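You operate a simulated robot arm through the tools that you are given. There is no shell and no other tool.

The job below is to be done with a simulated robot arm. You get a single attempt, and the scene is never put back.

JOB
Tip the spare green leaves from the yellow mug back into their tin.
Fine: mug back where it stood, tin lid back on; spill nothing. Set down upright: yellow mug.

Only the result counts: the job must be done as asked and must still hold three seconds after the hand-in. Knocking over, shifting, dropping, spilling or breaking anything else fails it. Lids that push on must go on centred and level and be pressed home; caps that screw on are set level and turned clockwise until they are tight.

ROBOT AND FRAMES
A 6-joint arm with a two-finger parallel gripper, fixed in place. Base frame: the origin is on the floor under the middle of its stand, x ahead of it, y to its left, z up; the work surface is at about z = 800. Readings come in mm, degrees, newtons and seconds.
With the tool pointing down near the work surface it reaches from about 340 to 820 mm from the base axis. Its first joint turns from -166.0 to 166.0 degrees. Payload 3.91 kg.
The TCP is the grasp point between the finger pads, 30 mm short of the fingertips. In the tool frame z runs along the fingers and y along their closing line. Largest opening 110 mm; finger width 20, thickness 10; the body of the gripper, 48 by 112 mm, starts 55 mm behind the TCP.
Orientation is that of the tool frame in the base frame, as [roll, pitch, yaw] about the fixed x, y, z axes, in that order (R = Rz(yaw) Ry(pitch) Rx(roll)). With the fingers straight down and closing along the base's y, the tool's x points along the base's -x, its y along +y and its z along -z.

CONTROLS
- The arm moves only by the tool send_rows. Its argument "plan" is a list of rows, each a list of 7 numbers: the shift along the tool's x, y, z in mm, then the turn, a rotation vector about the tool's x, y, z in degrees, then the closure in counts, from 0 (fully open) to 255 (shut). In form: [[tx, ty, tz, wx, wy, wz, claw], ...]. A call has 1 to 20 rows; each row shifts and turns the commanded pose from where the row before left it, along the tool's axes as they then stand. Each row takes 0.2 s and may step no farther than 50 mm and 8.6 degrees from the row before; otherwise, or with a gripper value out of range, the whole call is refused. A pose out of reach is approached as far as the arm can. The call stops where the force on the tool passes 40 N (or 10 N more than at its start, if that is more) or the arm is blocked; 0.2 s more then pass. The fingers move at their own pace (about 45 mm/s each) and stop on an object; they squeeze with about 23 N. The grip force told is the motor's: it shows also when the fingers shut on nothing. Time passes only in rows, and 0.2 s behind the last, so rows that do not move let the fingers close. It gives the time, the measured TCP pose, the force on the tool (base axes), the opening and the grip force at its end, in the units of the frame above (readings bear some noise), with the torque about the TCP (base axes, N m) and any sound that the robot's microphone picked up.
- Cameras (640 x 400 px; columns grow to the right, rows downward): "scene" is fixed at [48.2, 662.1, 1457.1]; the picture's right is [0.76, 0.64, 0.00], its down [0.61, -0.73, -0.32] and it looks along [-0.20, 0.24, -0.95] (base axes); focal length 214 px, centre (320, 200). "wrist" rides on the gripper at [77, 7, -114] in the tool frame; the picture's right is [-0.09, 1.00, 0.00], its down [-0.80, -0.07, -0.59] and it looks along [-0.59, -0.05, 0.80] (tool axes); focal length 270 px, centre (320, 200). There is no depth. A picture from a camera that has moved, and an enlarged one, comes with that camera's place and axes in the base frame and with its lens. The place of the scene camera against the robot may be out by one fixed shift of up to 18 mm in any direction.
- camera(camera): a new picture of that camera. The clock stands still meanwhile.
- lift_body(by): slides the trunk up (or, below 0, down) by that many mm; the arm rides with it, the base frame stays. It gives what a move gives, with no picture.
- close_up(camera, box): a new picture of the part [left, top, right, bottom] of that camera's present view, enlarged. The clock stands still meanwhile.
- sign_off(): hands the job in; it is judged then, once.

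Nothing tells you positions but the pictures and the camera data. Unless the task says otherwise, let go and move clear before handing in.

The tools are called after "Emit:" by a JSON object that holds its "op" and its "data". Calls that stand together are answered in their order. send_rows: Moves the arm, as the interface text tells. Its arguments: {"type":"object","properties":{"plan":{"type":"array","items":{"type":"array","items":{"type":"number"}}}},"required":["plan"]} The other tools are called the same way: lift_body (by) moves the trunk up or down; camera (camera) takes a picture; close_up (camera, box) takes an enlarged picture of a part of a camera's view; sign_off () hands the job in.

At the start:

```text
clock: 0.0
position: [193.7, 433.5, 1179.6]
tcp_rot: [-179.9, 0.0, 180.0]
force: [0.0, 0.3, 0.3]
wrist_torque: [0.0, 0.02, -0.02]
width: 109.9
grip_force: 0.1
trunk travel left (down, up): [-575.0, 35.0]
```

scene: 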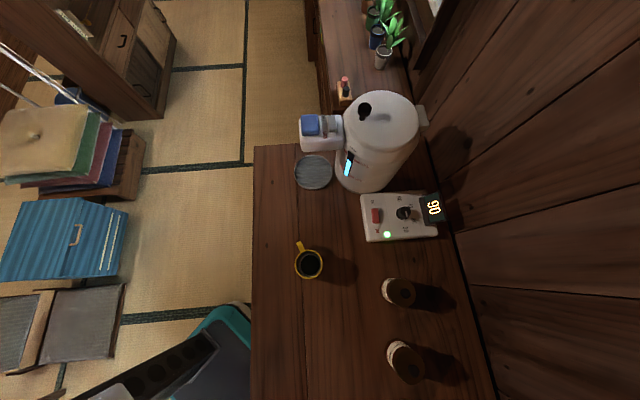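
wrist: 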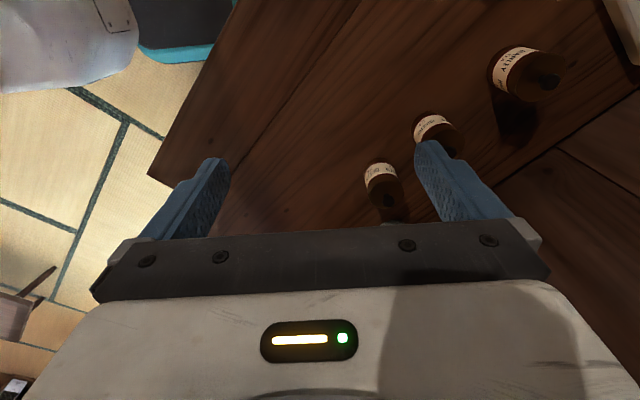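

I see a yellow mug on the counter, two (or three) brown tins with labels, a boiler and a control box. I'll look closer before moving anything.

Emit:
{"op": "close_up", "data": {"camera": "scene", "box": [250, 220, 500, 400]}}

Emit:
{"op": "close_up", "data": {"camera": "scene", "box": [370, 260, 450, 310]}}

Emit:
{"op": "close_up", "data": {"camera": "scene", "box": [370, 325, 450, 395]}}

Emit:
{"op": "close_up", "data": {"camera": "scene", "box": [280, 230, 360, 290]}}

Emit:
{"op": "close_up", "data": {"camera": "wrist", "box": [340, 20, 600, 240]}}

```text
2.22 times, centred on (375, 310) of scene
camera zoom: at [48.2, 662.1, 1457.1], right [0.76, 0.64, 0.0], down [0.61, -0.73, -0.32], along [-0.2, 0.24, -0.95], focal length 477 px, centre (198, -44)
```

zoom: 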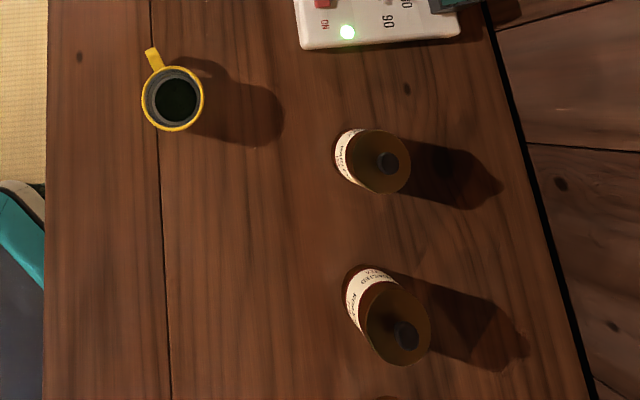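

```text
8.00 times, centred on (410, 285) of scene
camera zoom: at [48.2, 662.1, 1457.1], right [0.76, 0.64, 0.0], down [0.61, -0.73, -0.32], along [-0.2, 0.24, -0.95], focal length 1716 px, centre (-400, -480)
```

zoom: 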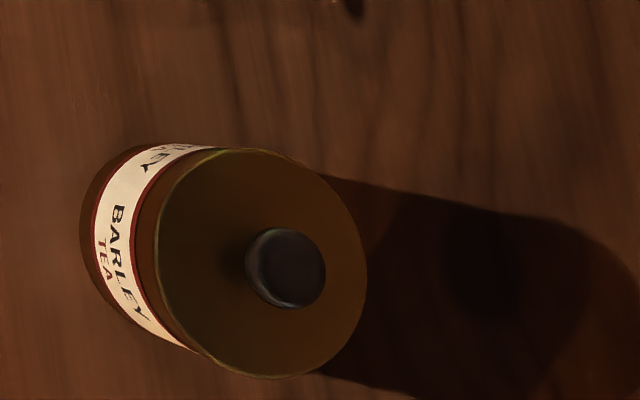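

```text
5.71 times, centred on (410, 360) of scene
camera zoom: at [48.2, 662.1, 1457.1], right [0.76, 0.64, 0.0], down [0.61, -0.73, -0.32], along [-0.2, 0.24, -0.95], focal length 1226 px, centre (-194, -714)
```

zoom: 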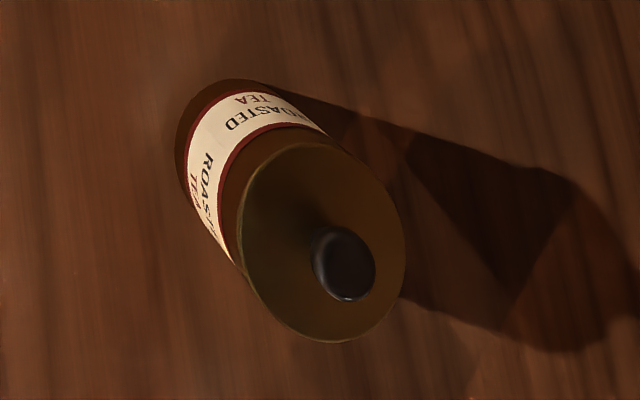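

```text
6.67 times, centred on (320, 260) of scene
camera zoom: at [48.2, 662.1, 1457.1], right [0.76, 0.64, 0.0], down [0.61, -0.73, -0.32], along [-0.2, 0.24, -0.95], focal length 1430 px, centre (320, -200)
```

zoom: 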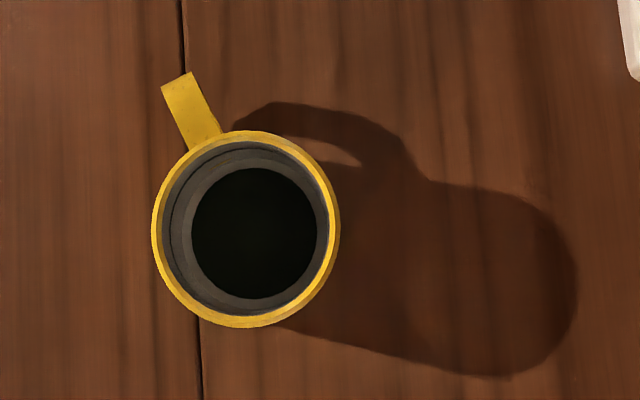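

```text
1.82 times, centred on (470, 130) of wrist
camera zoom: at [117.4, 439.5, 1293.5], right [0.09, 1.0, 0.0], down [0.8, -0.07, 0.59], along [0.59, -0.05, -0.8], focal length 491 px, centre (47, 327)
```

zoom: 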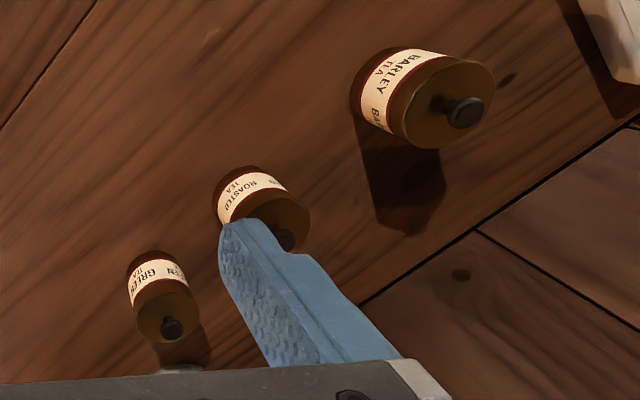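

The shelf holds three tins: barley tea near (235, 750), roasted tea near (333, 634) and green tea near (419, 540). The yellow mug is near (17, 656), with its handle pointing roughly toward -x. Next I'll move the wrist camera over the green tea tin to see its lid.

Emit:
{"op": "send_rows", "data": {"plan": [[-22.7, 16, 21.7, 0, 0, 0, 0], [-22.7, 16, 21.7, 0, 0, 0, 0], [-22.7, 16, 21.7, 0, 0, 0, 0], [-22.7, 16, 21.7, 0, 0, 0, 0], [-22.7, 16, 21.7, 0, 0, 0, 0], [-22.7, 16, 21.7, 0, 0, 0, 0], [0, 0, 0, 0, 0, 0, 0]]}}

Emit:
{"op": "camera", "data": {"camera": "wrist"}}

Emit:
{"op": "camera", "data": {"camera": "scene"}}

```text
clock: 1.6
position: [328.0, 528.7, 1049.4]
tcp_rot: [179.9, 0.0, 180.0]
force: [1.0, -0.7, 0.1]
wrist_torque: [0.0, 0.0, 0.0]
width: 110.0
grip_force: 0.0
trunk travel left (down, up): [-575.0, 35.0]
```

```text
taken
camera wrist: at [252.6, 535.6, 1163.2], right [0.09, 1.0, 0.0], down [0.8, -0.07, 0.59], along [0.59, -0.05, -0.8], focal length 270 px, centre (320, 200)
```

wrist: 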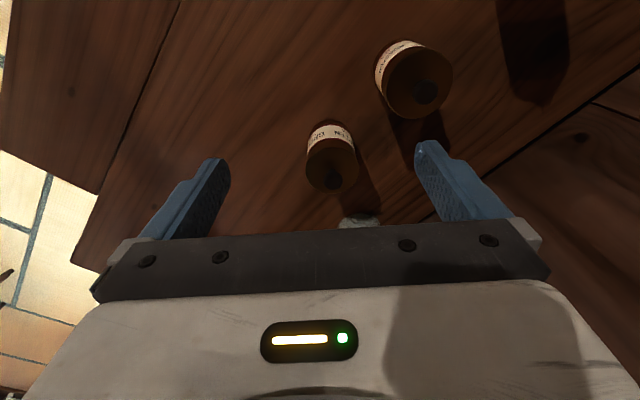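

```text
taken
```

scene: 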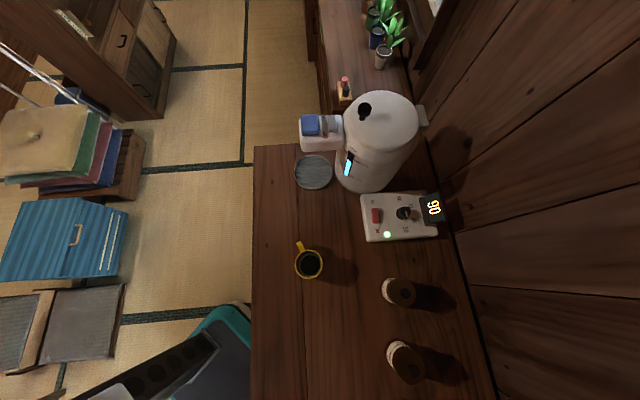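

The green tea tin is smaller in diameter than the roasted one and sits left of it, with a pale object just behind it. I'll zoom in on the tin and that object.

Emit:
{"op": "close_up", "data": {"camera": "wrist", "box": [280, 100, 400, 230]}}

Emit:
{"op": "close_up", "data": {"camera": "wrist", "box": [300, 150, 380, 200]}}

```text
3.08 times, centred on (340, 165) of wrist
camera zoom: at [252.6, 535.6, 1163.2], right [0.09, 1.0, 0.0], down [0.8, -0.07, 0.59], along [0.59, -0.05, -0.8], focal length 832 px, centre (258, 308)
```

zoom: 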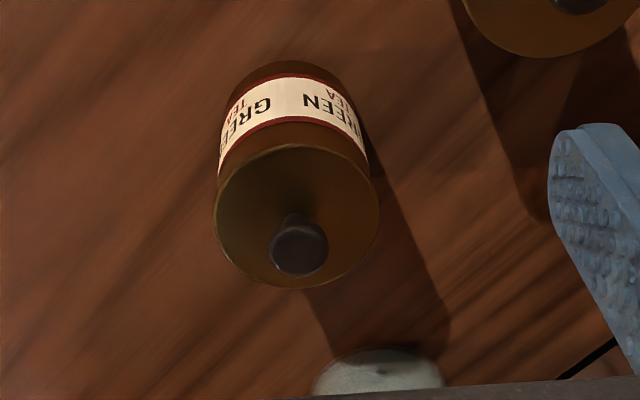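

```text
8.00 times, centred on (340, 175) of wrist
camera zoom: at [252.6, 535.6, 1163.2], right [0.09, 1.0, 0.0], down [0.8, -0.07, 0.59], along [0.59, -0.05, -0.8], focal length 2162 px, centre (160, 400)
```

zoom: 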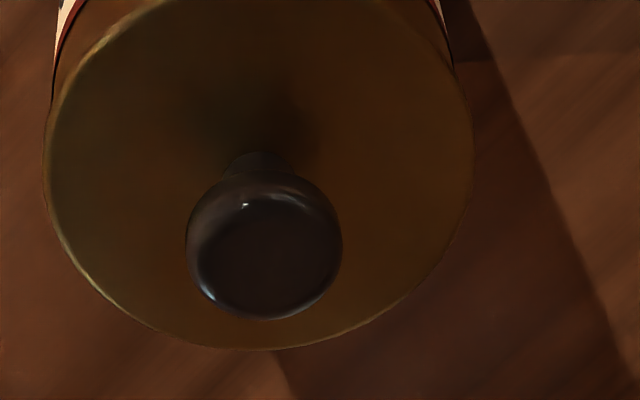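

The green tin stands at about (410, 536). Its lid top is near z 894 and has a 21 mm knob. I'll drop lower and tilt the wrist to see the tin from the side and find out what kind of lid it has.

Emit:
{"op": "send_rows", "data": {"plan": [[9, 0, 25, 0, 0, 0, 0], [9, 0, 25, 0, 0, 0, 0], [9, 0, 25, 0, 0, 0, 0], [9, 0, 25, 0, 0, 0, 0], [0, 0, 0, 0, -7.5, 0, 0], [0, 0, 0, 0, -7.5, 0, 0], [0, 0, 0, 0, -7.5, 0, 0], [0, 0, 0, 0, -7.5, 0, 0], [0, 0, 0, 0, 0, 0, 0]]}}

Emit:
{"op": "camera", "data": {"camera": "wrist"}}

```text
clock: 3.6
position: [293.6, 529.4, 950.1]
tcp_rot: [179.9, 30.1, 180.0]
force: [-0.8, -1.0, -0.2]
wrist_torque: [-0.01, -0.01, 0.05]
width: 109.9
grip_force: 0.1
trunk travel left (down, up): [-575.0, 35.0]
```

```text
taken
camera wrist: at [170.1, 535.5, 1009.4], right [0.08, 1.0, 0.04], down [0.4, -0.07, 0.92], along [0.92, -0.05, -0.4], focal length 270 px, centre (320, 200)
```

wrist: 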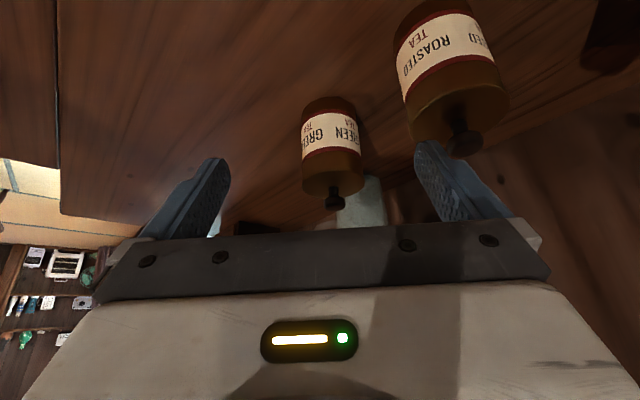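

Emit:
{"op": "close_up", "data": {"camera": "wrist", "box": [280, 80, 400, 230]}}

Emit:
{"op": "close_up", "data": {"camera": "wrist", "box": [295, 150, 375, 215]}}

Emit:
{"op": "close_up", "data": {"camera": "wrist", "box": [380, 60, 520, 170]}}

```text
2.67 times, centred on (340, 155) of wrist
camera zoom: at [170.1, 535.5, 1009.4], right [0.08, 1.0, 0.04], down [0.4, -0.07, 0.92], along [0.92, -0.05, -0.4], focal length 721 px, centre (267, 320)
```

zoom: 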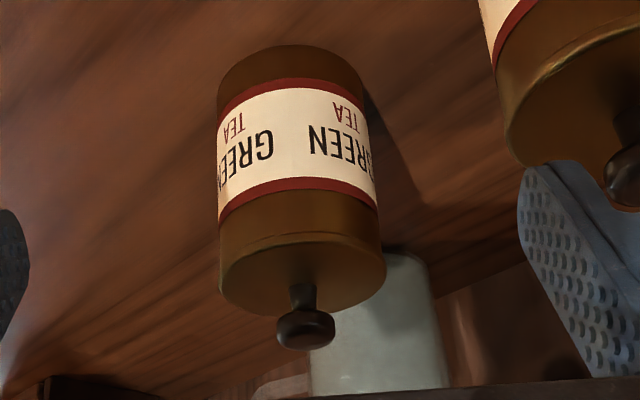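

```text
6.15 times, centred on (335, 182) of wrist
camera zoom: at [170.1, 535.5, 1009.4], right [0.08, 1.0, 0.04], down [0.4, -0.07, 0.92], along [0.92, -0.05, -0.4], focal length 1663 px, centre (228, 308)
```

zoom: 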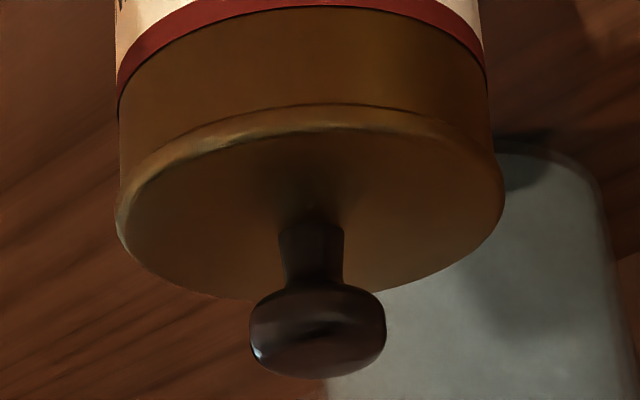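

```text
3.64 times, centred on (450, 115) of wrist
camera zoom: at [170.1, 535.5, 1009.4], right [0.08, 1.0, 0.04], down [0.4, -0.07, 0.92], along [0.92, -0.05, -0.4], focal length 983 px, centre (-153, 509)
```

zoom: 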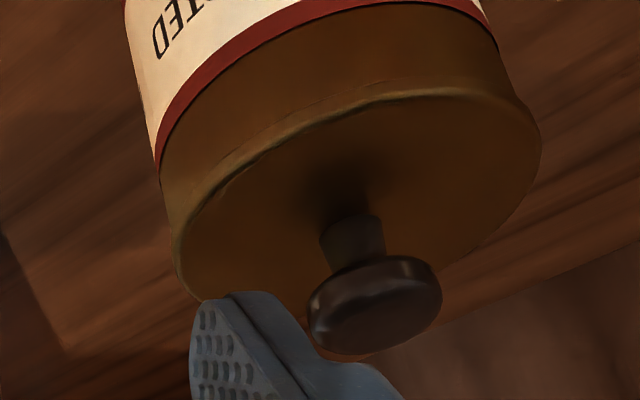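

The green tin has a push-on lid with a thin lip. Its mushroom knob head is centred near (410, 536, 909), and a pale cylinder stands well behind the tin. I'll straighten the wrist and hover over the knob to check centring.

Emit:
{"op": "send_rows", "data": {"plan": [[0, 0, 0, 0, 7.5, 0, 60], [0, 0, 0, 0, 7.5, 0, 60], [0, 0, 0, 0, 7.5, 0, 116], [0, 0, 0, 0, 7.5, 0, 116], [0, 0, -20, 0, 0, 0, 116], [-39, 2.4, 0, 0, 0, 0, 116], [-39, 2.4, 0, 0, 0, 0, 116], [-38.5, 2.2, 0, 0, 0, 0, 116], [0, 0, 0, 0, 0, 0, 116]]}}

Emit:
{"op": "camera", "data": {"camera": "wrist"}}

Emit:
{"op": "close_up", "data": {"camera": "scene", "box": [60, 290, 260, 400]}}

```text
clock: 5.6
position: [409.7, 535.9, 975.1]
tcp_rot: [180.0, 0.0, -179.9]
force: [0.7, 0.2, -0.3]
wrist_torque: [0.01, 0.0, -0.03]
width: 59.8
grip_force: 0.0
trunk travel left (down, up): [-575.0, 35.0]
```

```text
taken
camera wrist: at [334.2, 542.9, 1086.6], right [0.09, 1.0, 0.0], down [0.8, -0.07, 0.59], along [0.59, -0.05, -0.8], focal length 270 px, centre (320, 200)
```

wrist: 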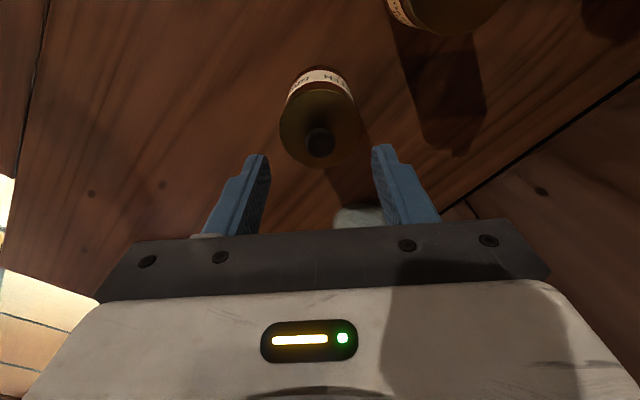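

```text
3.20 times, centred on (160, 345) of scene
camera zoom: at [48.2, 662.1, 1457.1], right [0.76, 0.64, 0.0], down [0.61, -0.73, -0.32], along [-0.2, 0.24, -0.95], focal length 686 px, centre (832, -264)
```

zoom: 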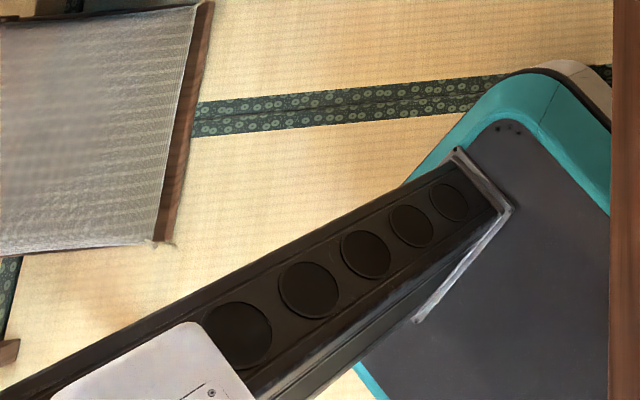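

Emit:
{"op": "close_up", "data": {"camera": "wrist", "box": [270, 60, 390, 180]}}

Emit:
{"op": "close_up", "data": {"camera": "scene", "box": [340, 300, 500, 400]}}

```text
3.33 times, centred on (330, 120) of wrist
camera zoom: at [334.2, 542.9, 1086.6], right [0.09, 1.0, 0.0], down [0.8, -0.07, 0.59], along [0.59, -0.05, -0.8], focal length 901 px, centre (287, 467)
```

zoom: 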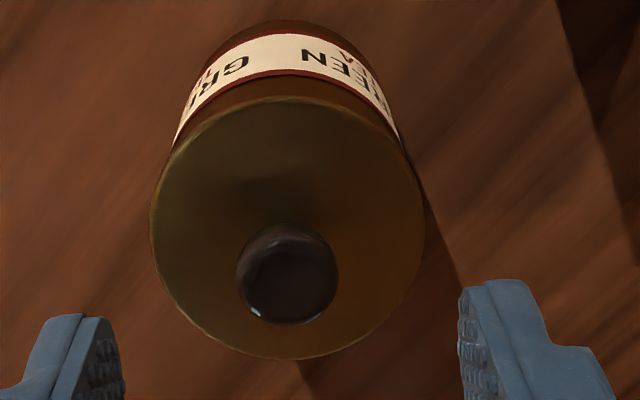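

```text
4.00 times, centred on (420, 350) of scene
camera zoom: at [48.2, 662.1, 1457.1], right [0.76, 0.64, 0.0], down [0.61, -0.73, -0.32], along [-0.2, 0.24, -0.95], focal length 858 px, centre (-80, -400)
```

zoom: 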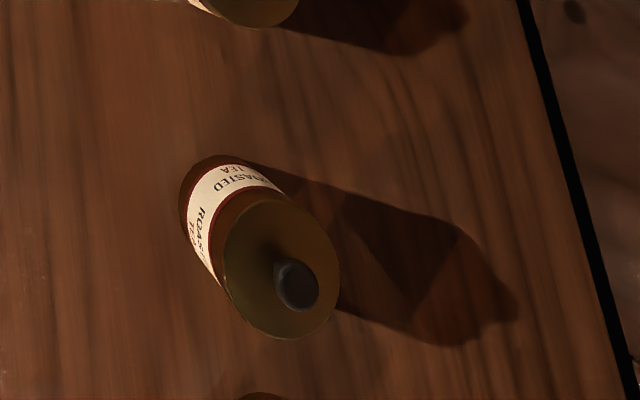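

The knob is centred between the fingers at about (412, 536), top near z 914. I'll lower so the tips are just above the lid, then close on the knob.

Emit:
{"op": "send_rows", "data": {"plan": [[-2.0, 0.3, 15, 0, 0, 0, 116], [0, 0, 15, 0, 0, 0, 116], [0, 0, 9, 0, 0, 0, 116], [0, 0, 6, 0, 0, 0, 116], [0, 0, 0, 0, 0, 0, 255], [0, 0, 0, 0, 0, 0, 255], [0, 0, 0, 0, 0, 0, 255], [0, 0, 0, 0, 0, 0, 255], [0, 0, 0, 0, 0, 0, 255]]}}

Emit:
{"op": "camera", "data": {"camera": "wrist"}}

```text
clock: 7.6
position: [412.8, 535.0, 927.3]
tcp_rot: [180.0, 0.0, 180.0]
force: [0.5, -0.2, 0.5]
wrist_torque: [-0.04, -0.01, 0.0]
width: 19.9
grip_force: 22.8
trunk travel left (down, up): [-575.0, 35.0]
heard: snap
```

```text
taken
camera wrist: at [335.9, 542.1, 1039.0], right [0.09, 1.0, 0.0], down [0.8, -0.07, 0.59], along [0.59, -0.05, -0.8], focal length 270 px, centre (320, 200)
```

wrist: 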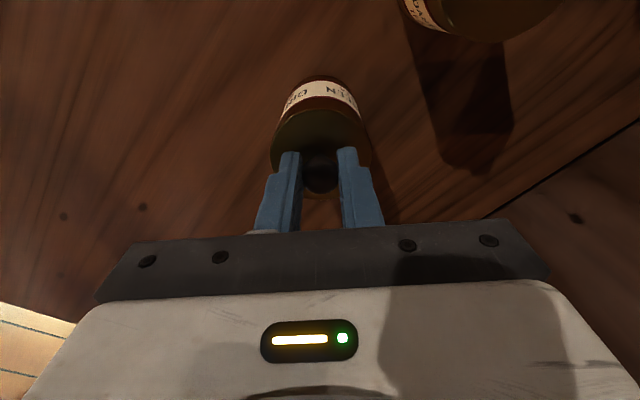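

The knob is gripped at 19.9 mm width and a small snap was heard. I'll pull straight up slowly and watch the force and the tin.

Emit:
{"op": "send_rows", "data": {"plan": [[0, 0, -1, 0, 0, 0, 255], [0, 0, -1, 0, 0, 0, 255], [0, 0, -1, 0, 0, 0, 255], [0, 0, -1, 0, 0, 0, 255]]}}

Emit:
{"op": "close_up", "data": {"camera": "wrist", "box": [250, 60, 390, 210]}}

```text
clock: 8.6
position: [411.5, 537.1, 929.2]
tcp_rot: [-180.0, 0.0, 180.0]
force: [0.1, 0.1, -0.5]
wrist_torque: [-0.01, 0.0, 0.01]
width: 19.6
grip_force: 23.0
trunk travel left (down, up): [-575.0, 35.0]
```

```text
2.67 times, centred on (320, 135) of wrist
camera zoom: at [336.1, 543.1, 1042.5], right [0.09, 1.0, 0.0], down [0.8, -0.07, 0.59], along [0.59, -0.05, -0.8], focal length 721 px, centre (320, 373)
```

zoom: 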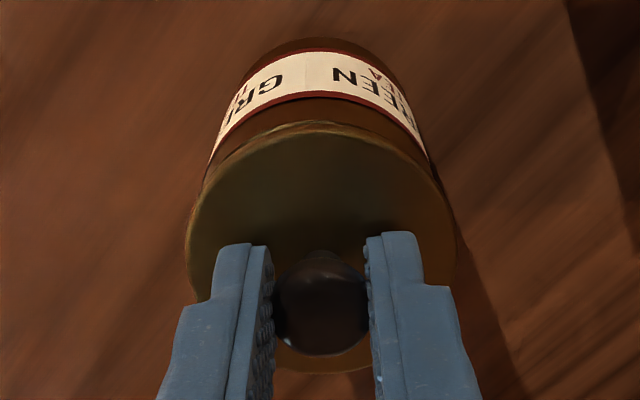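

Emit:
{"op": "send_rows", "data": {"plan": [[0, 0, -2, 0, 0, 0, 255], [0, 0, -2, 0, 0, 0, 255], [0, 0, -3, 0, 0, 0, 255], [0, 0, -4, 0, 0, 0, 255], [0, 0, -5, 0, 0, 0, 255], [0, 0, -5, 0, 0, 0, 255]]}}

Emit:
{"op": "close_up", "data": {"camera": "wrist", "box": [250, 60, 390, 210]}}

```text
clock: 10.0
position: [411.8, 535.9, 950.7]
tcp_rot: [-180.0, 0.0, -179.9]
force: [-0.1, -0.4, 0.4]
wrist_torque: [-0.05, 0.0, 0.0]
width: 19.5
grip_force: 22.9
trunk travel left (down, up): [-575.0, 35.0]
```

```text
2.67 times, centred on (320, 135) of wrist
camera zoom: at [335.9, 542.4, 1064.2], right [0.09, 1.0, 0.0], down [0.8, -0.07, 0.59], along [0.59, -0.05, -0.8], focal length 721 px, centre (320, 373)
```

zoom: 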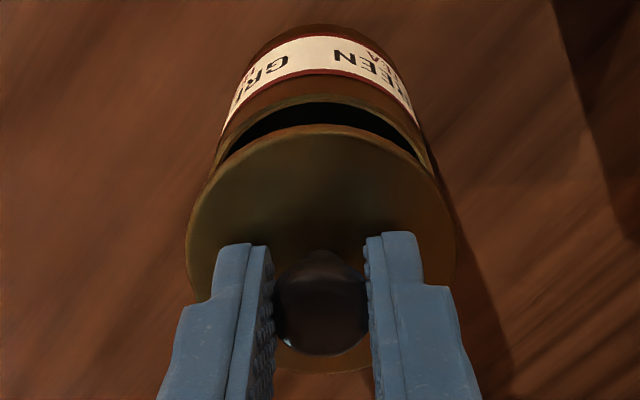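

The lid is off and level in the grip, with the tin still standing. I'll carry the lid to a clear spot on the counter near (240, 510).

Emit:
{"op": "send_rows", "data": {"plan": [[0, 0, -20, 0, 0, 0, 255], [20, -3, 0, 0, 0, 0, 255], [38, -6, 0, 0, 0, 0, 255], [38, -6, 0, 0, 0, 0, 255], [38, -6, 0, 0, 0, 0, 255], [38, -5, 0, 0, 0, 0, 255], [0, 0, 25, 0, 0, 0, 255], [0, 0, 30, 0, 0, 0, 255], [0, 0, 30, 0, 0, 0, 255], [0, 0, 20, 0, 0, 0, 255], [0, 0, 0, 0, 0, 0, 255]]}}

Emit:
{"op": "camera", "data": {"camera": "scene"}}

Emit:
{"op": "camera", "data": {"camera": "wrist"}}

```text
clock: 12.4
position: [241.8, 510.8, 866.6]
tcp_rot: [-180.0, 0.0, 180.0]
force: [-0.1, 0.2, -0.8]
wrist_torque: [0.01, 0.02, -0.01]
width: 19.7
grip_force: 22.2
trunk travel left (down, up): [-575.0, 35.0]
```

```text
taken
```

scene: 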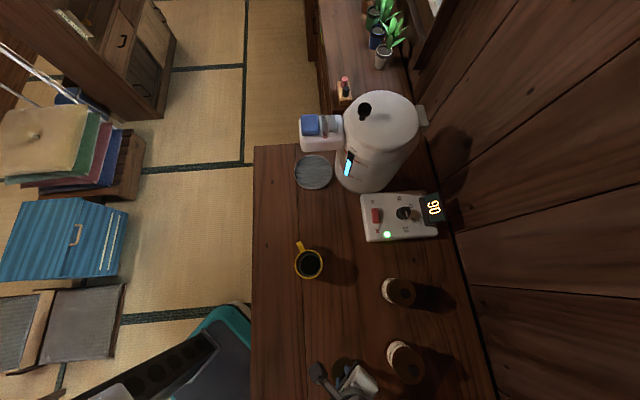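

```text
taken
camera wrist: at [164.8, 517.2, 980.2], right [0.09, 1.0, 0.0], down [0.8, -0.07, 0.59], along [0.59, -0.05, -0.8], focal length 270 px, centre (320, 200)
```

wrist: 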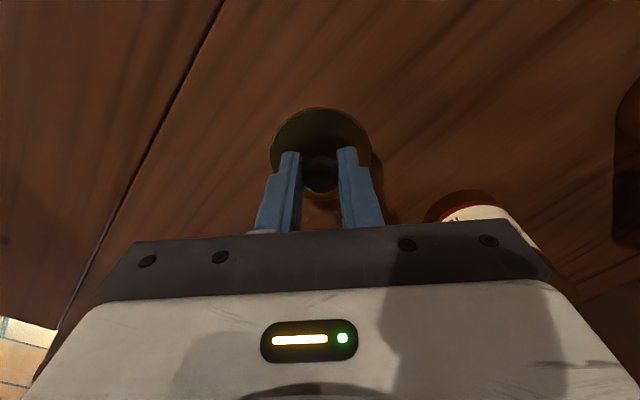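

Emit:
{"op": "send_rows", "data": {"plan": [[0, 0, 4, 0, 0, 0, 255], [0, 0, 4, 0, 0, 0, 255], [0, 0, 3, 0, 0, 0, 255], [0, 0, 2, 0, 0, 0, 255], [0, 0, 2, 0, 0, 0, 255]]}}

Emit:
{"op": "close_up", "data": {"camera": "wrist", "box": [250, 90, 390, 210]}}

```text
clock: 13.6
position: [241.1, 510.4, 850.4]
tcp_rot: [-179.9, 0.0, 180.0]
force: [-0.4, -0.3, 0.0]
wrist_torque: [0.0, -0.02, -0.02]
width: 19.7
grip_force: 22.9
trunk travel left (down, up): [-575.0, 35.0]
```

```text
3.33 times, centred on (320, 150) of wrist
camera zoom: at [164.5, 517.1, 963.6], right [0.09, 1.0, 0.0], down [0.8, -0.07, 0.59], along [0.59, -0.05, -0.8], focal length 901 px, centre (320, 367)
```

zoom: 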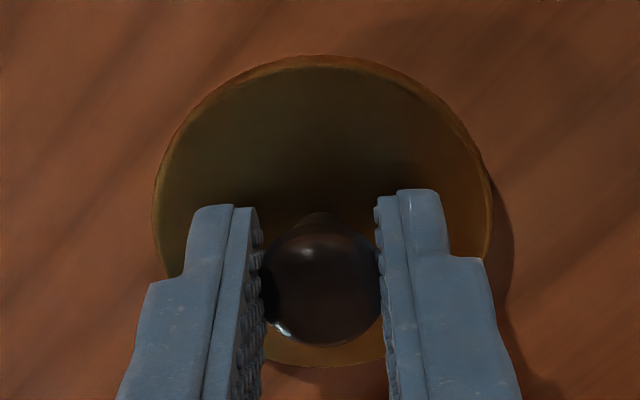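

Emit:
{"op": "send_rows", "data": {"plan": [[0, 0, 1, 0, 0, 0, 255], [0, 0, 1, 0, 0, 0, 255], [0, 0, 1, 0, 0, 0, 255], [0, 0, 1, 0, 0, 0, 255]]}}

```text
clock: 14.6
position: [240.8, 509.6, 845.0]
tcp_rot: [-179.9, 0.0, 180.0]
force: [0.5, 0.2, -0.4]
wrist_torque: [0.03, -0.02, 0.0]
width: 19.5
grip_force: 23.3
trunk travel left (down, up): [-575.0, 35.0]
```

Emit:
{"op": "send_rows", "data": {"plan": [[0, 0, 1, 0, 0, 0, 255], [0, 0, 1, 0, 0, 0, 255], [0, 0, 1, 0, 0, 0, 255], [0, 0, 1, 0, 0, 0, 255]]}}

Emit:
{"op": "close_up", "data": {"camera": "wrist", "box": [250, 90, 390, 210]}}

```text
clock: 15.6
position: [241.2, 510.2, 844.4]
tcp_rot: [179.8, 0.0, 180.0]
force: [0.2, 2.2, 20.3]
wrist_torque: [0.02, -0.04, -0.03]
width: 19.6
grip_force: 23.1
trunk travel left (down, up): [-575.0, 35.0]
```

```text
3.33 times, centred on (320, 150) of wrist
camera zoom: at [164.3, 516.4, 957.3], right [0.09, 1.0, 0.0], down [0.8, -0.07, 0.6], along [0.59, -0.05, -0.8], focal length 901 px, centre (320, 367)
```

zoom: 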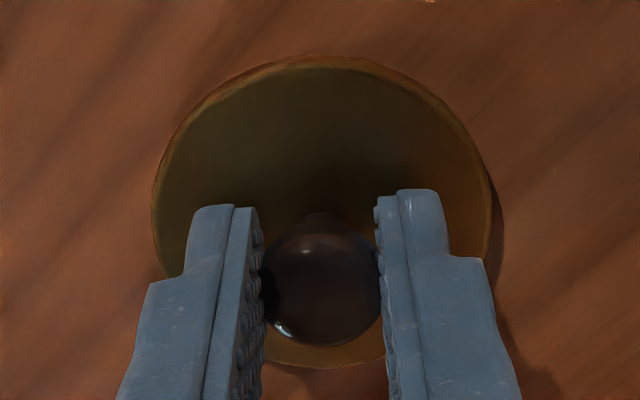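

The lid is on the counter, with 20 N contact at TCP z about 844. I'll ease off, release it and rise.

Emit:
{"op": "send_rows", "data": {"plan": [[0, 0, -1, 0, 0, 0, 255], [0, 0, -1, 0, 0, 0, 255], [0, 0, 0, 0, 0, 0, 255], [0, 0, 0, 0, 0, 0, 150], [0, 0, 0, 0, 0, 0, 116], [0, 0, 0, 0, 0, 0, 116], [0, 0, -10, 0, 0, 0, 116], [0, 0, -30, 0, 0, 0, 116], [0, 0, -40, 0, 0, 0, 60], [0, 0, -40, 0, 0, 0, 0], [0, 0, -40, 0, 0, 0, 0]]}}

Emit:
{"op": "camera", "data": {"camera": "wrist"}}

Emit:
{"op": "camera", "data": {"camera": "scene"}}

```text
clock: 18.0
position: [240.3, 506.6, 1005.9]
tcp_rot: [-180.0, -0.1, -180.0]
force: [0.8, -0.2, 0.0]
wrist_torque: [0.01, 0.01, 0.03]
width: 109.7
grip_force: 0.1
trunk travel left (down, up): [-575.0, 35.0]
```

```text
taken
camera wrist: at [163.7, 513.7, 1118.2], right [0.09, 1.0, 0.0], down [0.8, -0.07, 0.59], along [0.59, -0.05, -0.8], focal length 270 px, centre (320, 200)
```

wrist: 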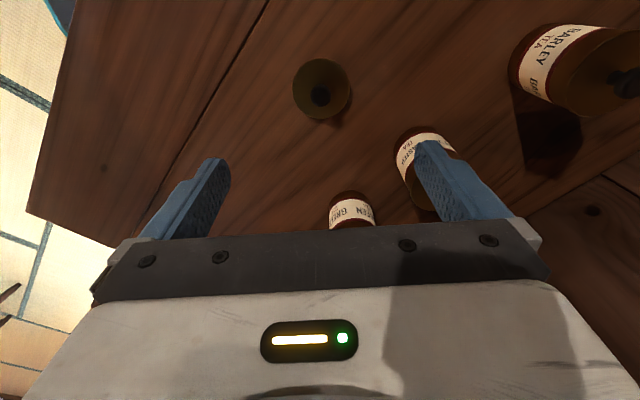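

```text
taken
```

scene: 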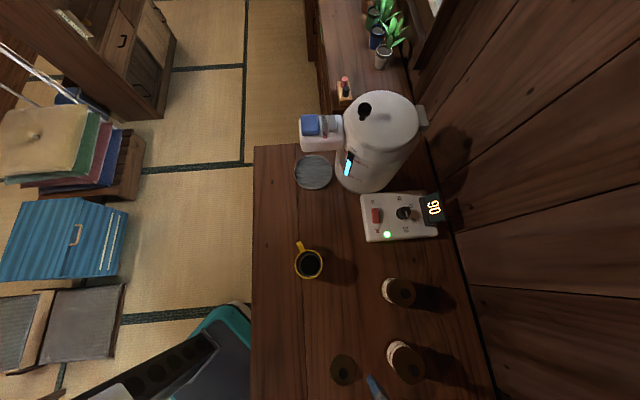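

The lid is resting flat near (241, 510). Next I'll move away, yaw the tool and tilt it nearly horizontal with the camera on top, so I can view the mug and approach it from the side.

Emit:
{"op": "send_rows", "data": {"plan": [[43, 2, -12, 0, 0, 0, 0], [43, 2, -12, 0, 0, 0, 0], [43, 2, -12, 0, 0, 0, 0], [0, 0, 0, 0, 0, 7.75, 0], [0, 0, 0, 0, 0, 7.75, 0], [0, 0, 0, 0, 0, 7.75, 0], [0, 0, 0, 0, 0, 7.75, 0], [0, 0, 0, 0, 0, 7.75, 0], [0, 0, 0, 0, 0, 7.75, 0], [0, 0, 0, 0, 0, 7.75, 0], [0, 0, 0, 0, 0, 7.75, 0], [0, 0, 0, 0, 0, 0, 0]]}}

Emit:
{"op": "camera", "data": {"camera": "wrist"}}

```text
clock: 20.6
position: [111.3, 516.4, 1040.2]
tcp_rot: [-180.0, -0.1, 118.0]
force: [0.6, 0.3, 0.4]
wrist_torque: [-0.01, -0.01, -0.01]
width: 109.9
grip_force: 0.0
trunk travel left (down, up): [-575.0, 35.0]
```

```text
taken
camera wrist: at [81.9, 587.1, 1153.7], right [0.92, 0.39, 0.0], down [0.31, -0.74, 0.59], along [0.23, -0.55, -0.8], focal length 270 px, centre (320, 200)
```

wrist: 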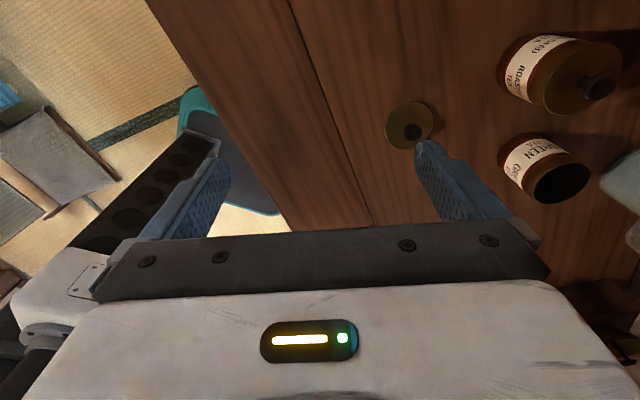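

The yaw is now 118° as planned, and the open green tin and the lid are both visible. Next I'll tilt the tool up toward horizontal so the fingers face the mug.

Emit:
{"op": "send_rows", "data": {"plan": [[0, 0, 0, 0, 8, 0, 0], [0, 0, 0, 0, 8, 0, 0], [0, 0, 0, 0, 8, 0, 0], [0, 0, 0, 0, 8, 0, 0], [0, 0, 0, 0, 8, 0, 0], [0, 0, 0, 0, 8, 0, 0], [0, 0, 0, 0, 8, 0, 0], [0, 0, 0, 0, 8, 0, 0], [0, 0, 0, 0, 8, 0, 0], [0, 0, 0, 0, 0, 0, 0]]}}

Emit:
{"op": "camera", "data": {"camera": "wrist"}}

Emit:
{"op": "camera", "data": {"camera": "scene"}}

```text
clock: 22.8
position: [110.4, 516.4, 1039.2]
tcp_rot: [180.0, -72.1, 118.2]
force: [-0.2, 0.3, -0.2]
wrist_torque: [0.02, -0.04, -0.03]
width: 110.0
grip_force: 0.1
trunk travel left (down, up): [-575.0, 35.0]
```

```text
taken
camera wrist: at [158.0, 443.4, 1147.5], right [0.89, 0.44, -0.08], down [0.32, -0.75, -0.58], along [-0.32, 0.49, -0.81], focal length 270 px, centre (320, 200)
```

wrist: 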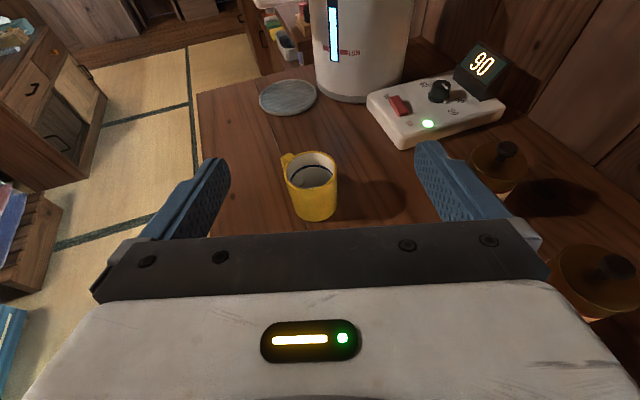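

```text
taken
```

scene: 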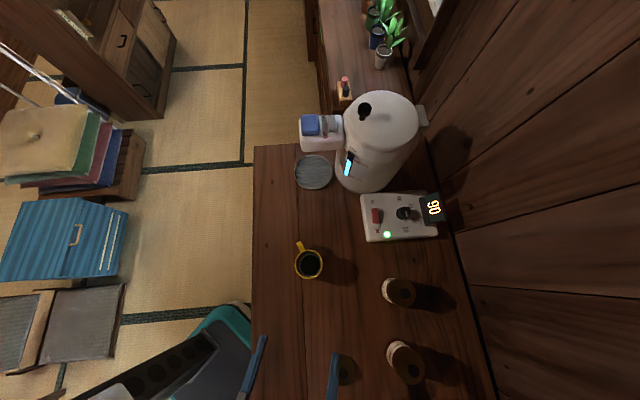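

The mug is clearly visible between the fingers. I'll zoom in to measure it and look at what it holds.

Emit:
{"op": "close_up", "data": {"camera": "wrist", "box": [265, 135, 365, 235]}}

Emit:
{"op": "close_up", "data": {"camera": "scene", "box": [280, 230, 360, 290]}}

Emit:
{"op": "close_up", "data": {"camera": "scene", "box": [220, 320, 380, 400]}}

```text
4.00 times, centred on (315, 185) of wrist
camera zoom: at [158.0, 443.4, 1147.5], right [0.89, 0.44, -0.08], down [0.32, -0.75, -0.58], along [-0.32, 0.49, -0.81], focal length 1081 px, centre (340, 260)
```

zoom: 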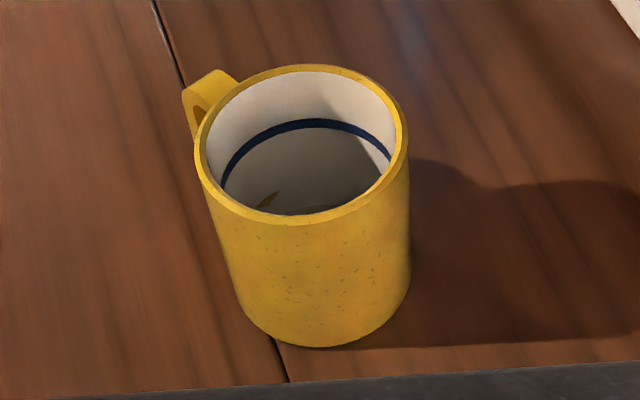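

```text
6.67 times, centred on (320, 260) of scene
camera zoom: at [48.2, 662.1, 1457.1], right [0.76, 0.64, 0.0], down [0.61, -0.73, -0.32], along [-0.2, 0.24, -0.95], focal length 1430 px, centre (320, -200)
```

zoom: 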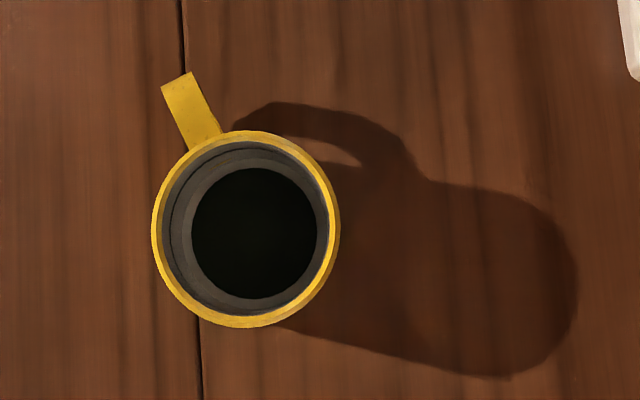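

```text
4.00 times, centred on (300, 360) of scene
camera zoom: at [48.2, 662.1, 1457.1], right [0.76, 0.64, 0.0], down [0.61, -0.73, -0.32], along [-0.2, 0.24, -0.95], focal length 858 px, centre (400, -440)
```

zoom: 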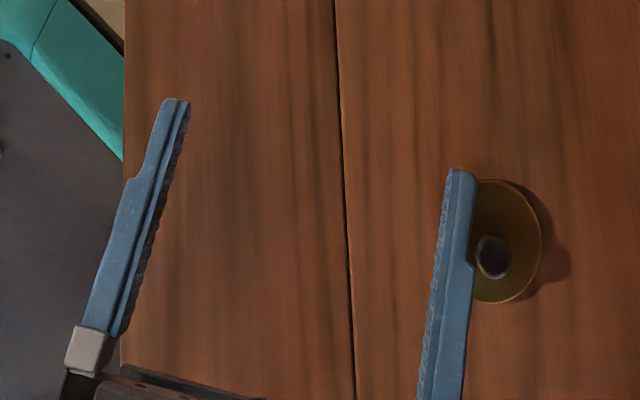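

The mug is centred near (17, 642), about 71 mm across and 78 mm tall, with its handle toward azimuth 156°. It holds a shallow dark layer at the bottom. Before gripping it I'll check in free air that the wrist can roll far enough to pour.

Emit:
{"op": "send_rows", "data": {"plan": [[0, 0, 0, 4.755, 0, -1.545, 0], [0, 0, 0, 4.755, 0, -1.545, 0], [0, 0, 0, 0, 0, 8.4, 0], [0, 0, 0, 0, 0, 8.4, 0], [0, 0, 0, 0, 0, 8.4, 0], [0, 0, 0, 0, 0, 8.4, 0], [0, 0, 0, 0, 0, 8.4, 0], [0, 0, 0, 0, 0, 8.4, 0], [0, 0, 0, 0, 0, 8.4, 0], [0, 0, 0, 0, 0, 8.4, 0], [0, 0, 0, 0, 0, 8.4, 0], [0, 0, 0, 0, 0, 8.4, 0], [0, 0, 0, 0, 0, 8.4, 0], [0, 0, 0, 0, 0, 8.4, 0], [0, 0, 0, 0, 0, 8.4, 0], [0, 0, 0, 0, 0, 8.4, 0], [0, 0, 0, 0, 0, 8.4, 0], [0, 0, 0, 0, 0, 0, 0]]}}

```text
clock: 26.6
position: [111.4, 516.5, 1039.8]
tcp_rot: [-111.9, 34.1, 25.4]
force: [0.5, 0.7, 0.8]
wrist_torque: [-0.01, -0.02, -0.03]
width: 109.8
grip_force: 0.0
trunk travel left (down, up): [-575.0, 35.0]
```

The roll of +126° is reachable. I'll test a bit more, then roll back to upright.

Emit:
{"op": "send_rows", "data": {"plan": [[0, 0, 0, 0, 0, 8.4, 0], [0, 0, 0, 0, 0, 8.4, 0], [0, 0, 0, 0, 0, 8.4, 0], [0, 0, 0, 0, 0, 8.4, 0], [0, 0, 0, 0, 0, 0, 0]]}}

Emit:
{"op": "send_rows", "data": {"plan": [[0, 0, 0, 0, 0, -8.4, 0], [0, 0, 0, 0, 0, -8.4, 0], [0, 0, 0, 0, 0, -8.4, 0], [0, 0, 0, 0, 0, -8.4, 0], [0, 0, 0, 0, 0, -8.4, 0], [0, 0, 0, 0, 0, -8.4, 0], [0, 0, 0, 0, 0, -8.4, 0], [0, 0, 0, 0, 0, -8.4, 0], [0, 0, 0, 0, 0, -8.4, 0], [0, 0, 0, 0, 0, -8.4, 0], [0, 0, 0, 0, 0, -8.4, 0], [0, 0, 0, 0, 0, -8.4, 0], [0, 0, 0, 0, 0, -8.4, 0], [0, 0, 0, 0, 0, -8.4, 0], [0, 0, 0, 0, 0, -8.4, 0], [0, 0, 0, 0, 0, -8.4, 0], [0, 0, 0, 0, 0, -8.4, 0], [0, 0, 0, 0, 0, -8.4, 0], [0, 0, 0, 0, 0, -8.4, 0], [0, 0, 0, 0, 0, 0, 0]]}}

Emit:
{"op": "camera", "data": {"camera": "wrist"}}

```text
clock: 27.8
position: [108.2, 511.4, 1033.7]
tcp_rot: [-132.4, 63.0, -1.4]
force: [0.1, 0.3, 0.3]
wrist_torque: [0.0, -0.03, -0.04]
width: 110.1
grip_force: 0.0
out of reach, approached as far as the arm can: row 4
trunk travel left (down, up): [-575.0, 35.0]
```

```text
clock: 32.0
position: [106.9, 510.7, 1032.4]
tcp_rot: [179.7, -72.1, 128.2]
force: [0.9, -0.1, 0.1]
wrist_torque: [-0.01, 0.0, 0.0]
width: 109.9
grip_force: 0.1
trunk travel left (down, up): [-575.0, 35.0]
```

```text
taken
camera wrist: at [166.1, 447.5, 1140.1], right [0.8, 0.59, -0.08], down [0.45, -0.68, -0.58], along [-0.4, 0.43, -0.81], focal length 270 px, centre (320, 200)
```

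wrist: 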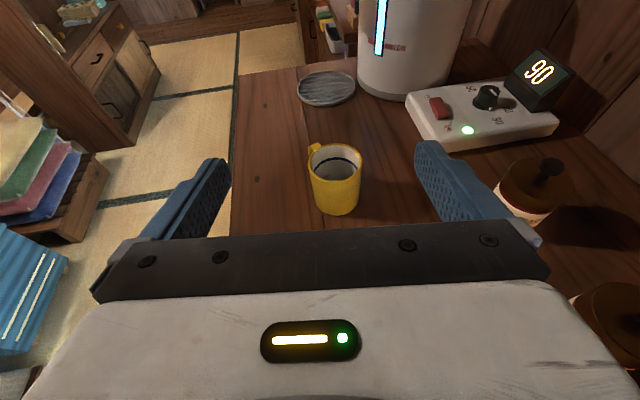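

Emit:
{"op": "close_up", "data": {"camera": "wrist", "box": [280, 130, 390, 230]}}

```text
4.00 times, centred on (335, 180) of wrist
camera zoom: at [166.1, 447.5, 1140.1], right [0.8, 0.59, -0.08], down [0.45, -0.68, -0.58], along [-0.4, 0.43, -0.81], focal length 1081 px, centre (260, 280)
```

zoom: 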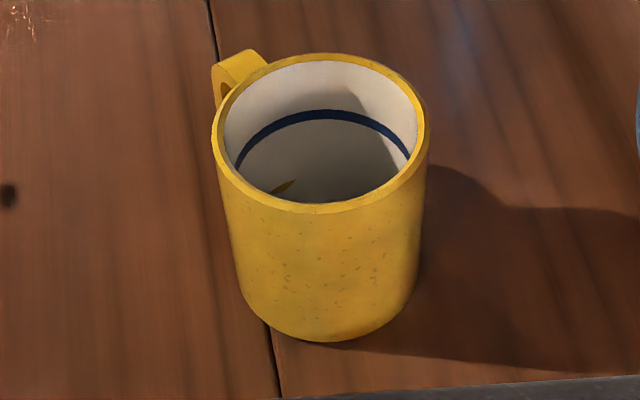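

The refined mug axis is about (18.3, 644.6), with its rim at z about 877. I'll lower to a standoff 85 mm behind the mug at grasp height with the fingers fully open.

Emit:
{"op": "send_rows", "data": {"plan": [[-26.3, 2.2, 21.7, 0, 0, 0, 0], [-26.3, 2.2, 21.7, 0, 0, 0, 0], [-26.3, 2.2, 21.7, 0, 0, 0, 0], [-26.3, 2.2, 21.7, 0, 0, 0, 0], [-26.3, 2.2, 21.7, 0, 0, 0, 0], [-26.3, 2.2, 21.7, 0, 0, 0, 0], [0, 0, 0, 0, 0, 0, 0], [0, 0, 0, 0, 0, 0, 0]]}}

Emit:
{"op": "camera", "data": {"camera": "wrist"}}

Emit:
{"op": "camera", "data": {"camera": "scene"}}

```text
clock: 33.8
position: [73.8, 579.2, 842.8]
tcp_rot: [179.9, -72.0, 128.0]
force: [-0.5, -0.1, -0.5]
wrist_torque: [0.03, -0.01, 0.03]
width: 110.2
grip_force: 0.1
trunk travel left (down, up): [-575.0, 35.0]
```

```text
taken
camera wrist: at [131.5, 514.4, 950.0], right [0.8, 0.59, -0.08], down [0.44, -0.68, -0.58], along [-0.4, 0.43, -0.81], focal length 270 px, centre (320, 200)
```

wrist: 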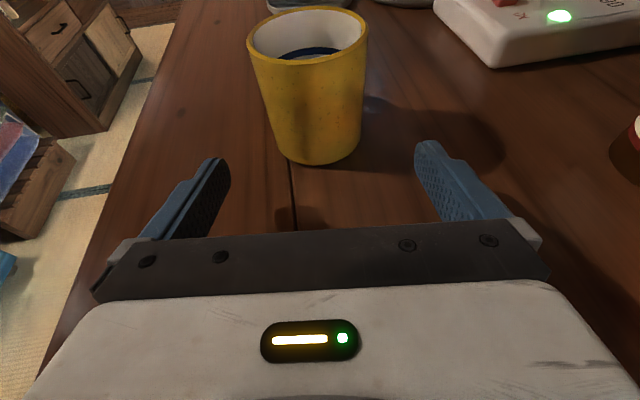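

```text
taken
```

scene: 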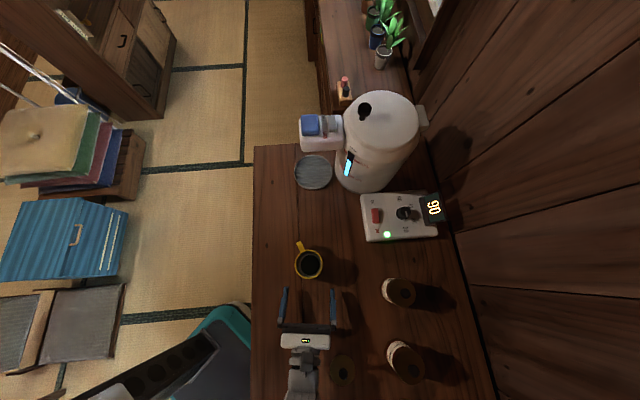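

The fingers straddle the mug, which sits about 3 mm to the left of centre and 88 mm ahead. I'll advance level around the mug and close gently.

Emit:
{"op": "send_rows", "data": {"plan": [[6.5, -1, 20, 0, 0, 0, 0], [6.5, -1, 20, 0, 0, 0, 0], [6.5, -1, 20, 0, 0, 0, 0], [6.2, 0, 19, 0, 0, 0, 0], [0, 0, 0, 0, 0, 0, 0]]}}

Emit:
{"op": "camera", "data": {"camera": "wrist"}}

Emit:
{"op": "close_up", "data": {"camera": "scene", "box": [260, 220, 360, 320]}}

```text
clock: 35.0
position: [18.3, 642.1, 841.7]
tcp_rot: [-179.9, -72.0, 127.9]
force: [-0.1, 0.3, 0.7]
wrist_torque: [-0.01, 0.01, 0.0]
width: 109.8
grip_force: 0.1
trunk travel left (down, up): [-575.0, 35.0]
```

```text
taken
camera wrist: at [77.3, 578.4, 949.6], right [0.8, 0.59, -0.08], down [0.44, -0.68, -0.58], along [-0.4, 0.43, -0.81], focal length 270 px, centre (320, 200)
```

wrist: 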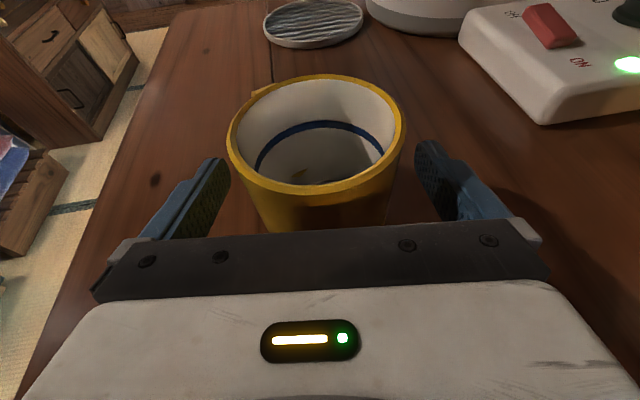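

```text
4.00 times, centred on (310, 270) of scene
camera zoom: at [48.2, 662.1, 1457.1], right [0.76, 0.64, 0.0], down [0.61, -0.73, -0.32], along [-0.2, 0.24, -0.95], focal length 858 px, centre (360, -80)
```

zoom: 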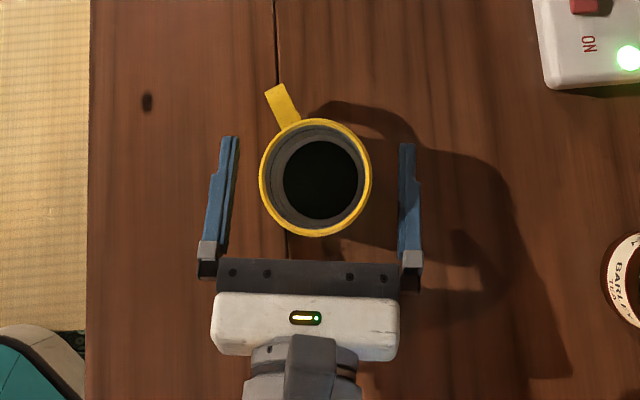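

Everything is lined up, with the mug centred between the fingers and the handle clear. I'll close the grip.

Emit:
{"op": "send_rows", "data": {"plan": [[0, 0, 0, 0, 0, 0, 60], [0, 0, 0, 0, 0, 0, 80], [0, 0, 0, 0, 0, 0, 110], [0, 0, 0, 0, 0, 0, 255], [0, 0, 0, 0, 0, 0, 255], [0, 0, 0, 0, 0, 0, 255]]}}

Emit:
{"op": "camera", "data": {"camera": "wrist"}}

Emit:
{"op": "close_up", "data": {"camera": "scene", "box": [260, 220, 360, 320]}}

```text
clock: 36.4
position: [18.8, 641.6, 842.5]
tcp_rot: [-179.9, -72.1, 128.1]
force: [0.6, 0.8, 0.9]
wrist_torque: [0.0, 0.03, -0.03]
width: 69.9
grip_force: 23.1
trunk travel left (down, up): [-575.0, 35.0]
```

```text
taken
camera wrist: at [77.4, 578.3, 949.8], right [0.8, 0.59, -0.08], down [0.44, -0.68, -0.58], along [-0.4, 0.43, -0.81], focal length 270 px, centre (320, 200)
```

wrist: 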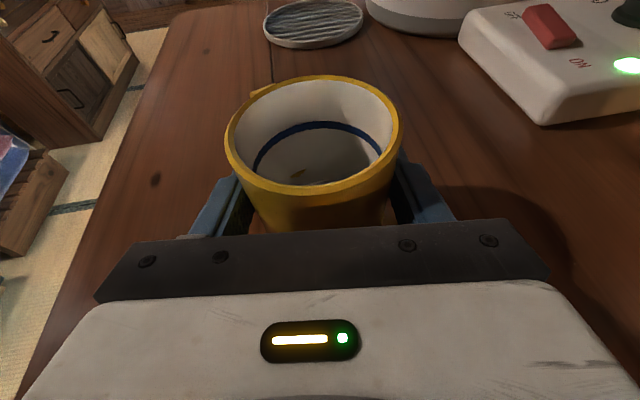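

```text
4.00 times, centred on (310, 270) of scene
camera zoom: at [48.2, 662.1, 1457.1], right [0.76, 0.64, 0.0], down [0.61, -0.73, -0.32], along [-0.2, 0.24, -0.95], focal length 858 px, centre (360, -80)
```

zoom: 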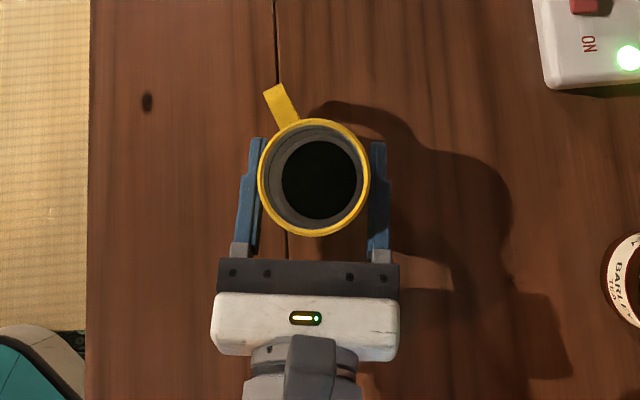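

The mug is held at 69.9 mm width and 23 N, and it shifted by less than a millimetre. I'll look inside before lifting.

Emit:
{"op": "close_up", "data": {"camera": "wrist", "box": [220, 70, 410, 230]}}

Emit:
{"op": "close_up", "data": {"camera": "scene", "box": [290, 245, 325, 285]}}

```text
2.50 times, centred on (315, 150) of wrist
camera zoom: at [77.4, 578.3, 949.8], right [0.8, 0.59, -0.08], down [0.44, -0.68, -0.58], along [-0.4, 0.43, -0.81], focal length 676 px, centre (332, 325)
```

zoom: 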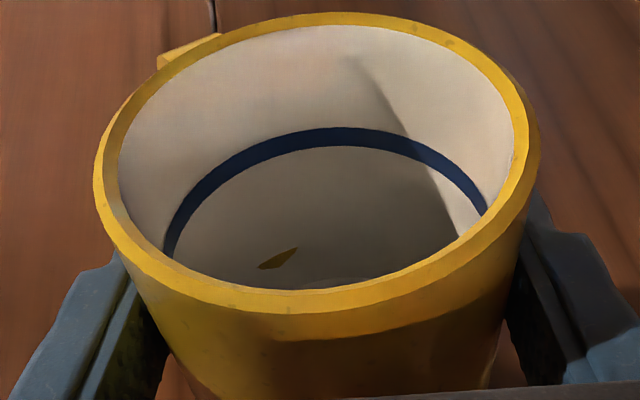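

```text
10.00 times, centred on (308, 265) of scene
camera zoom: at [48.2, 662.1, 1457.1], right [0.76, 0.64, 0.0], down [0.61, -0.73, -0.32], along [-0.2, 0.24, -0.95], focal length 2145 px, centre (445, -450)
```

zoom: 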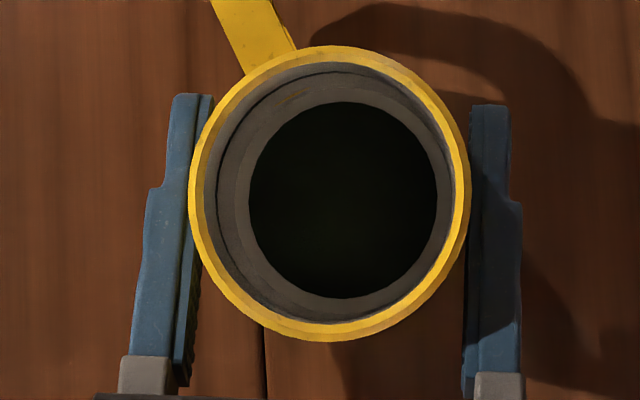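

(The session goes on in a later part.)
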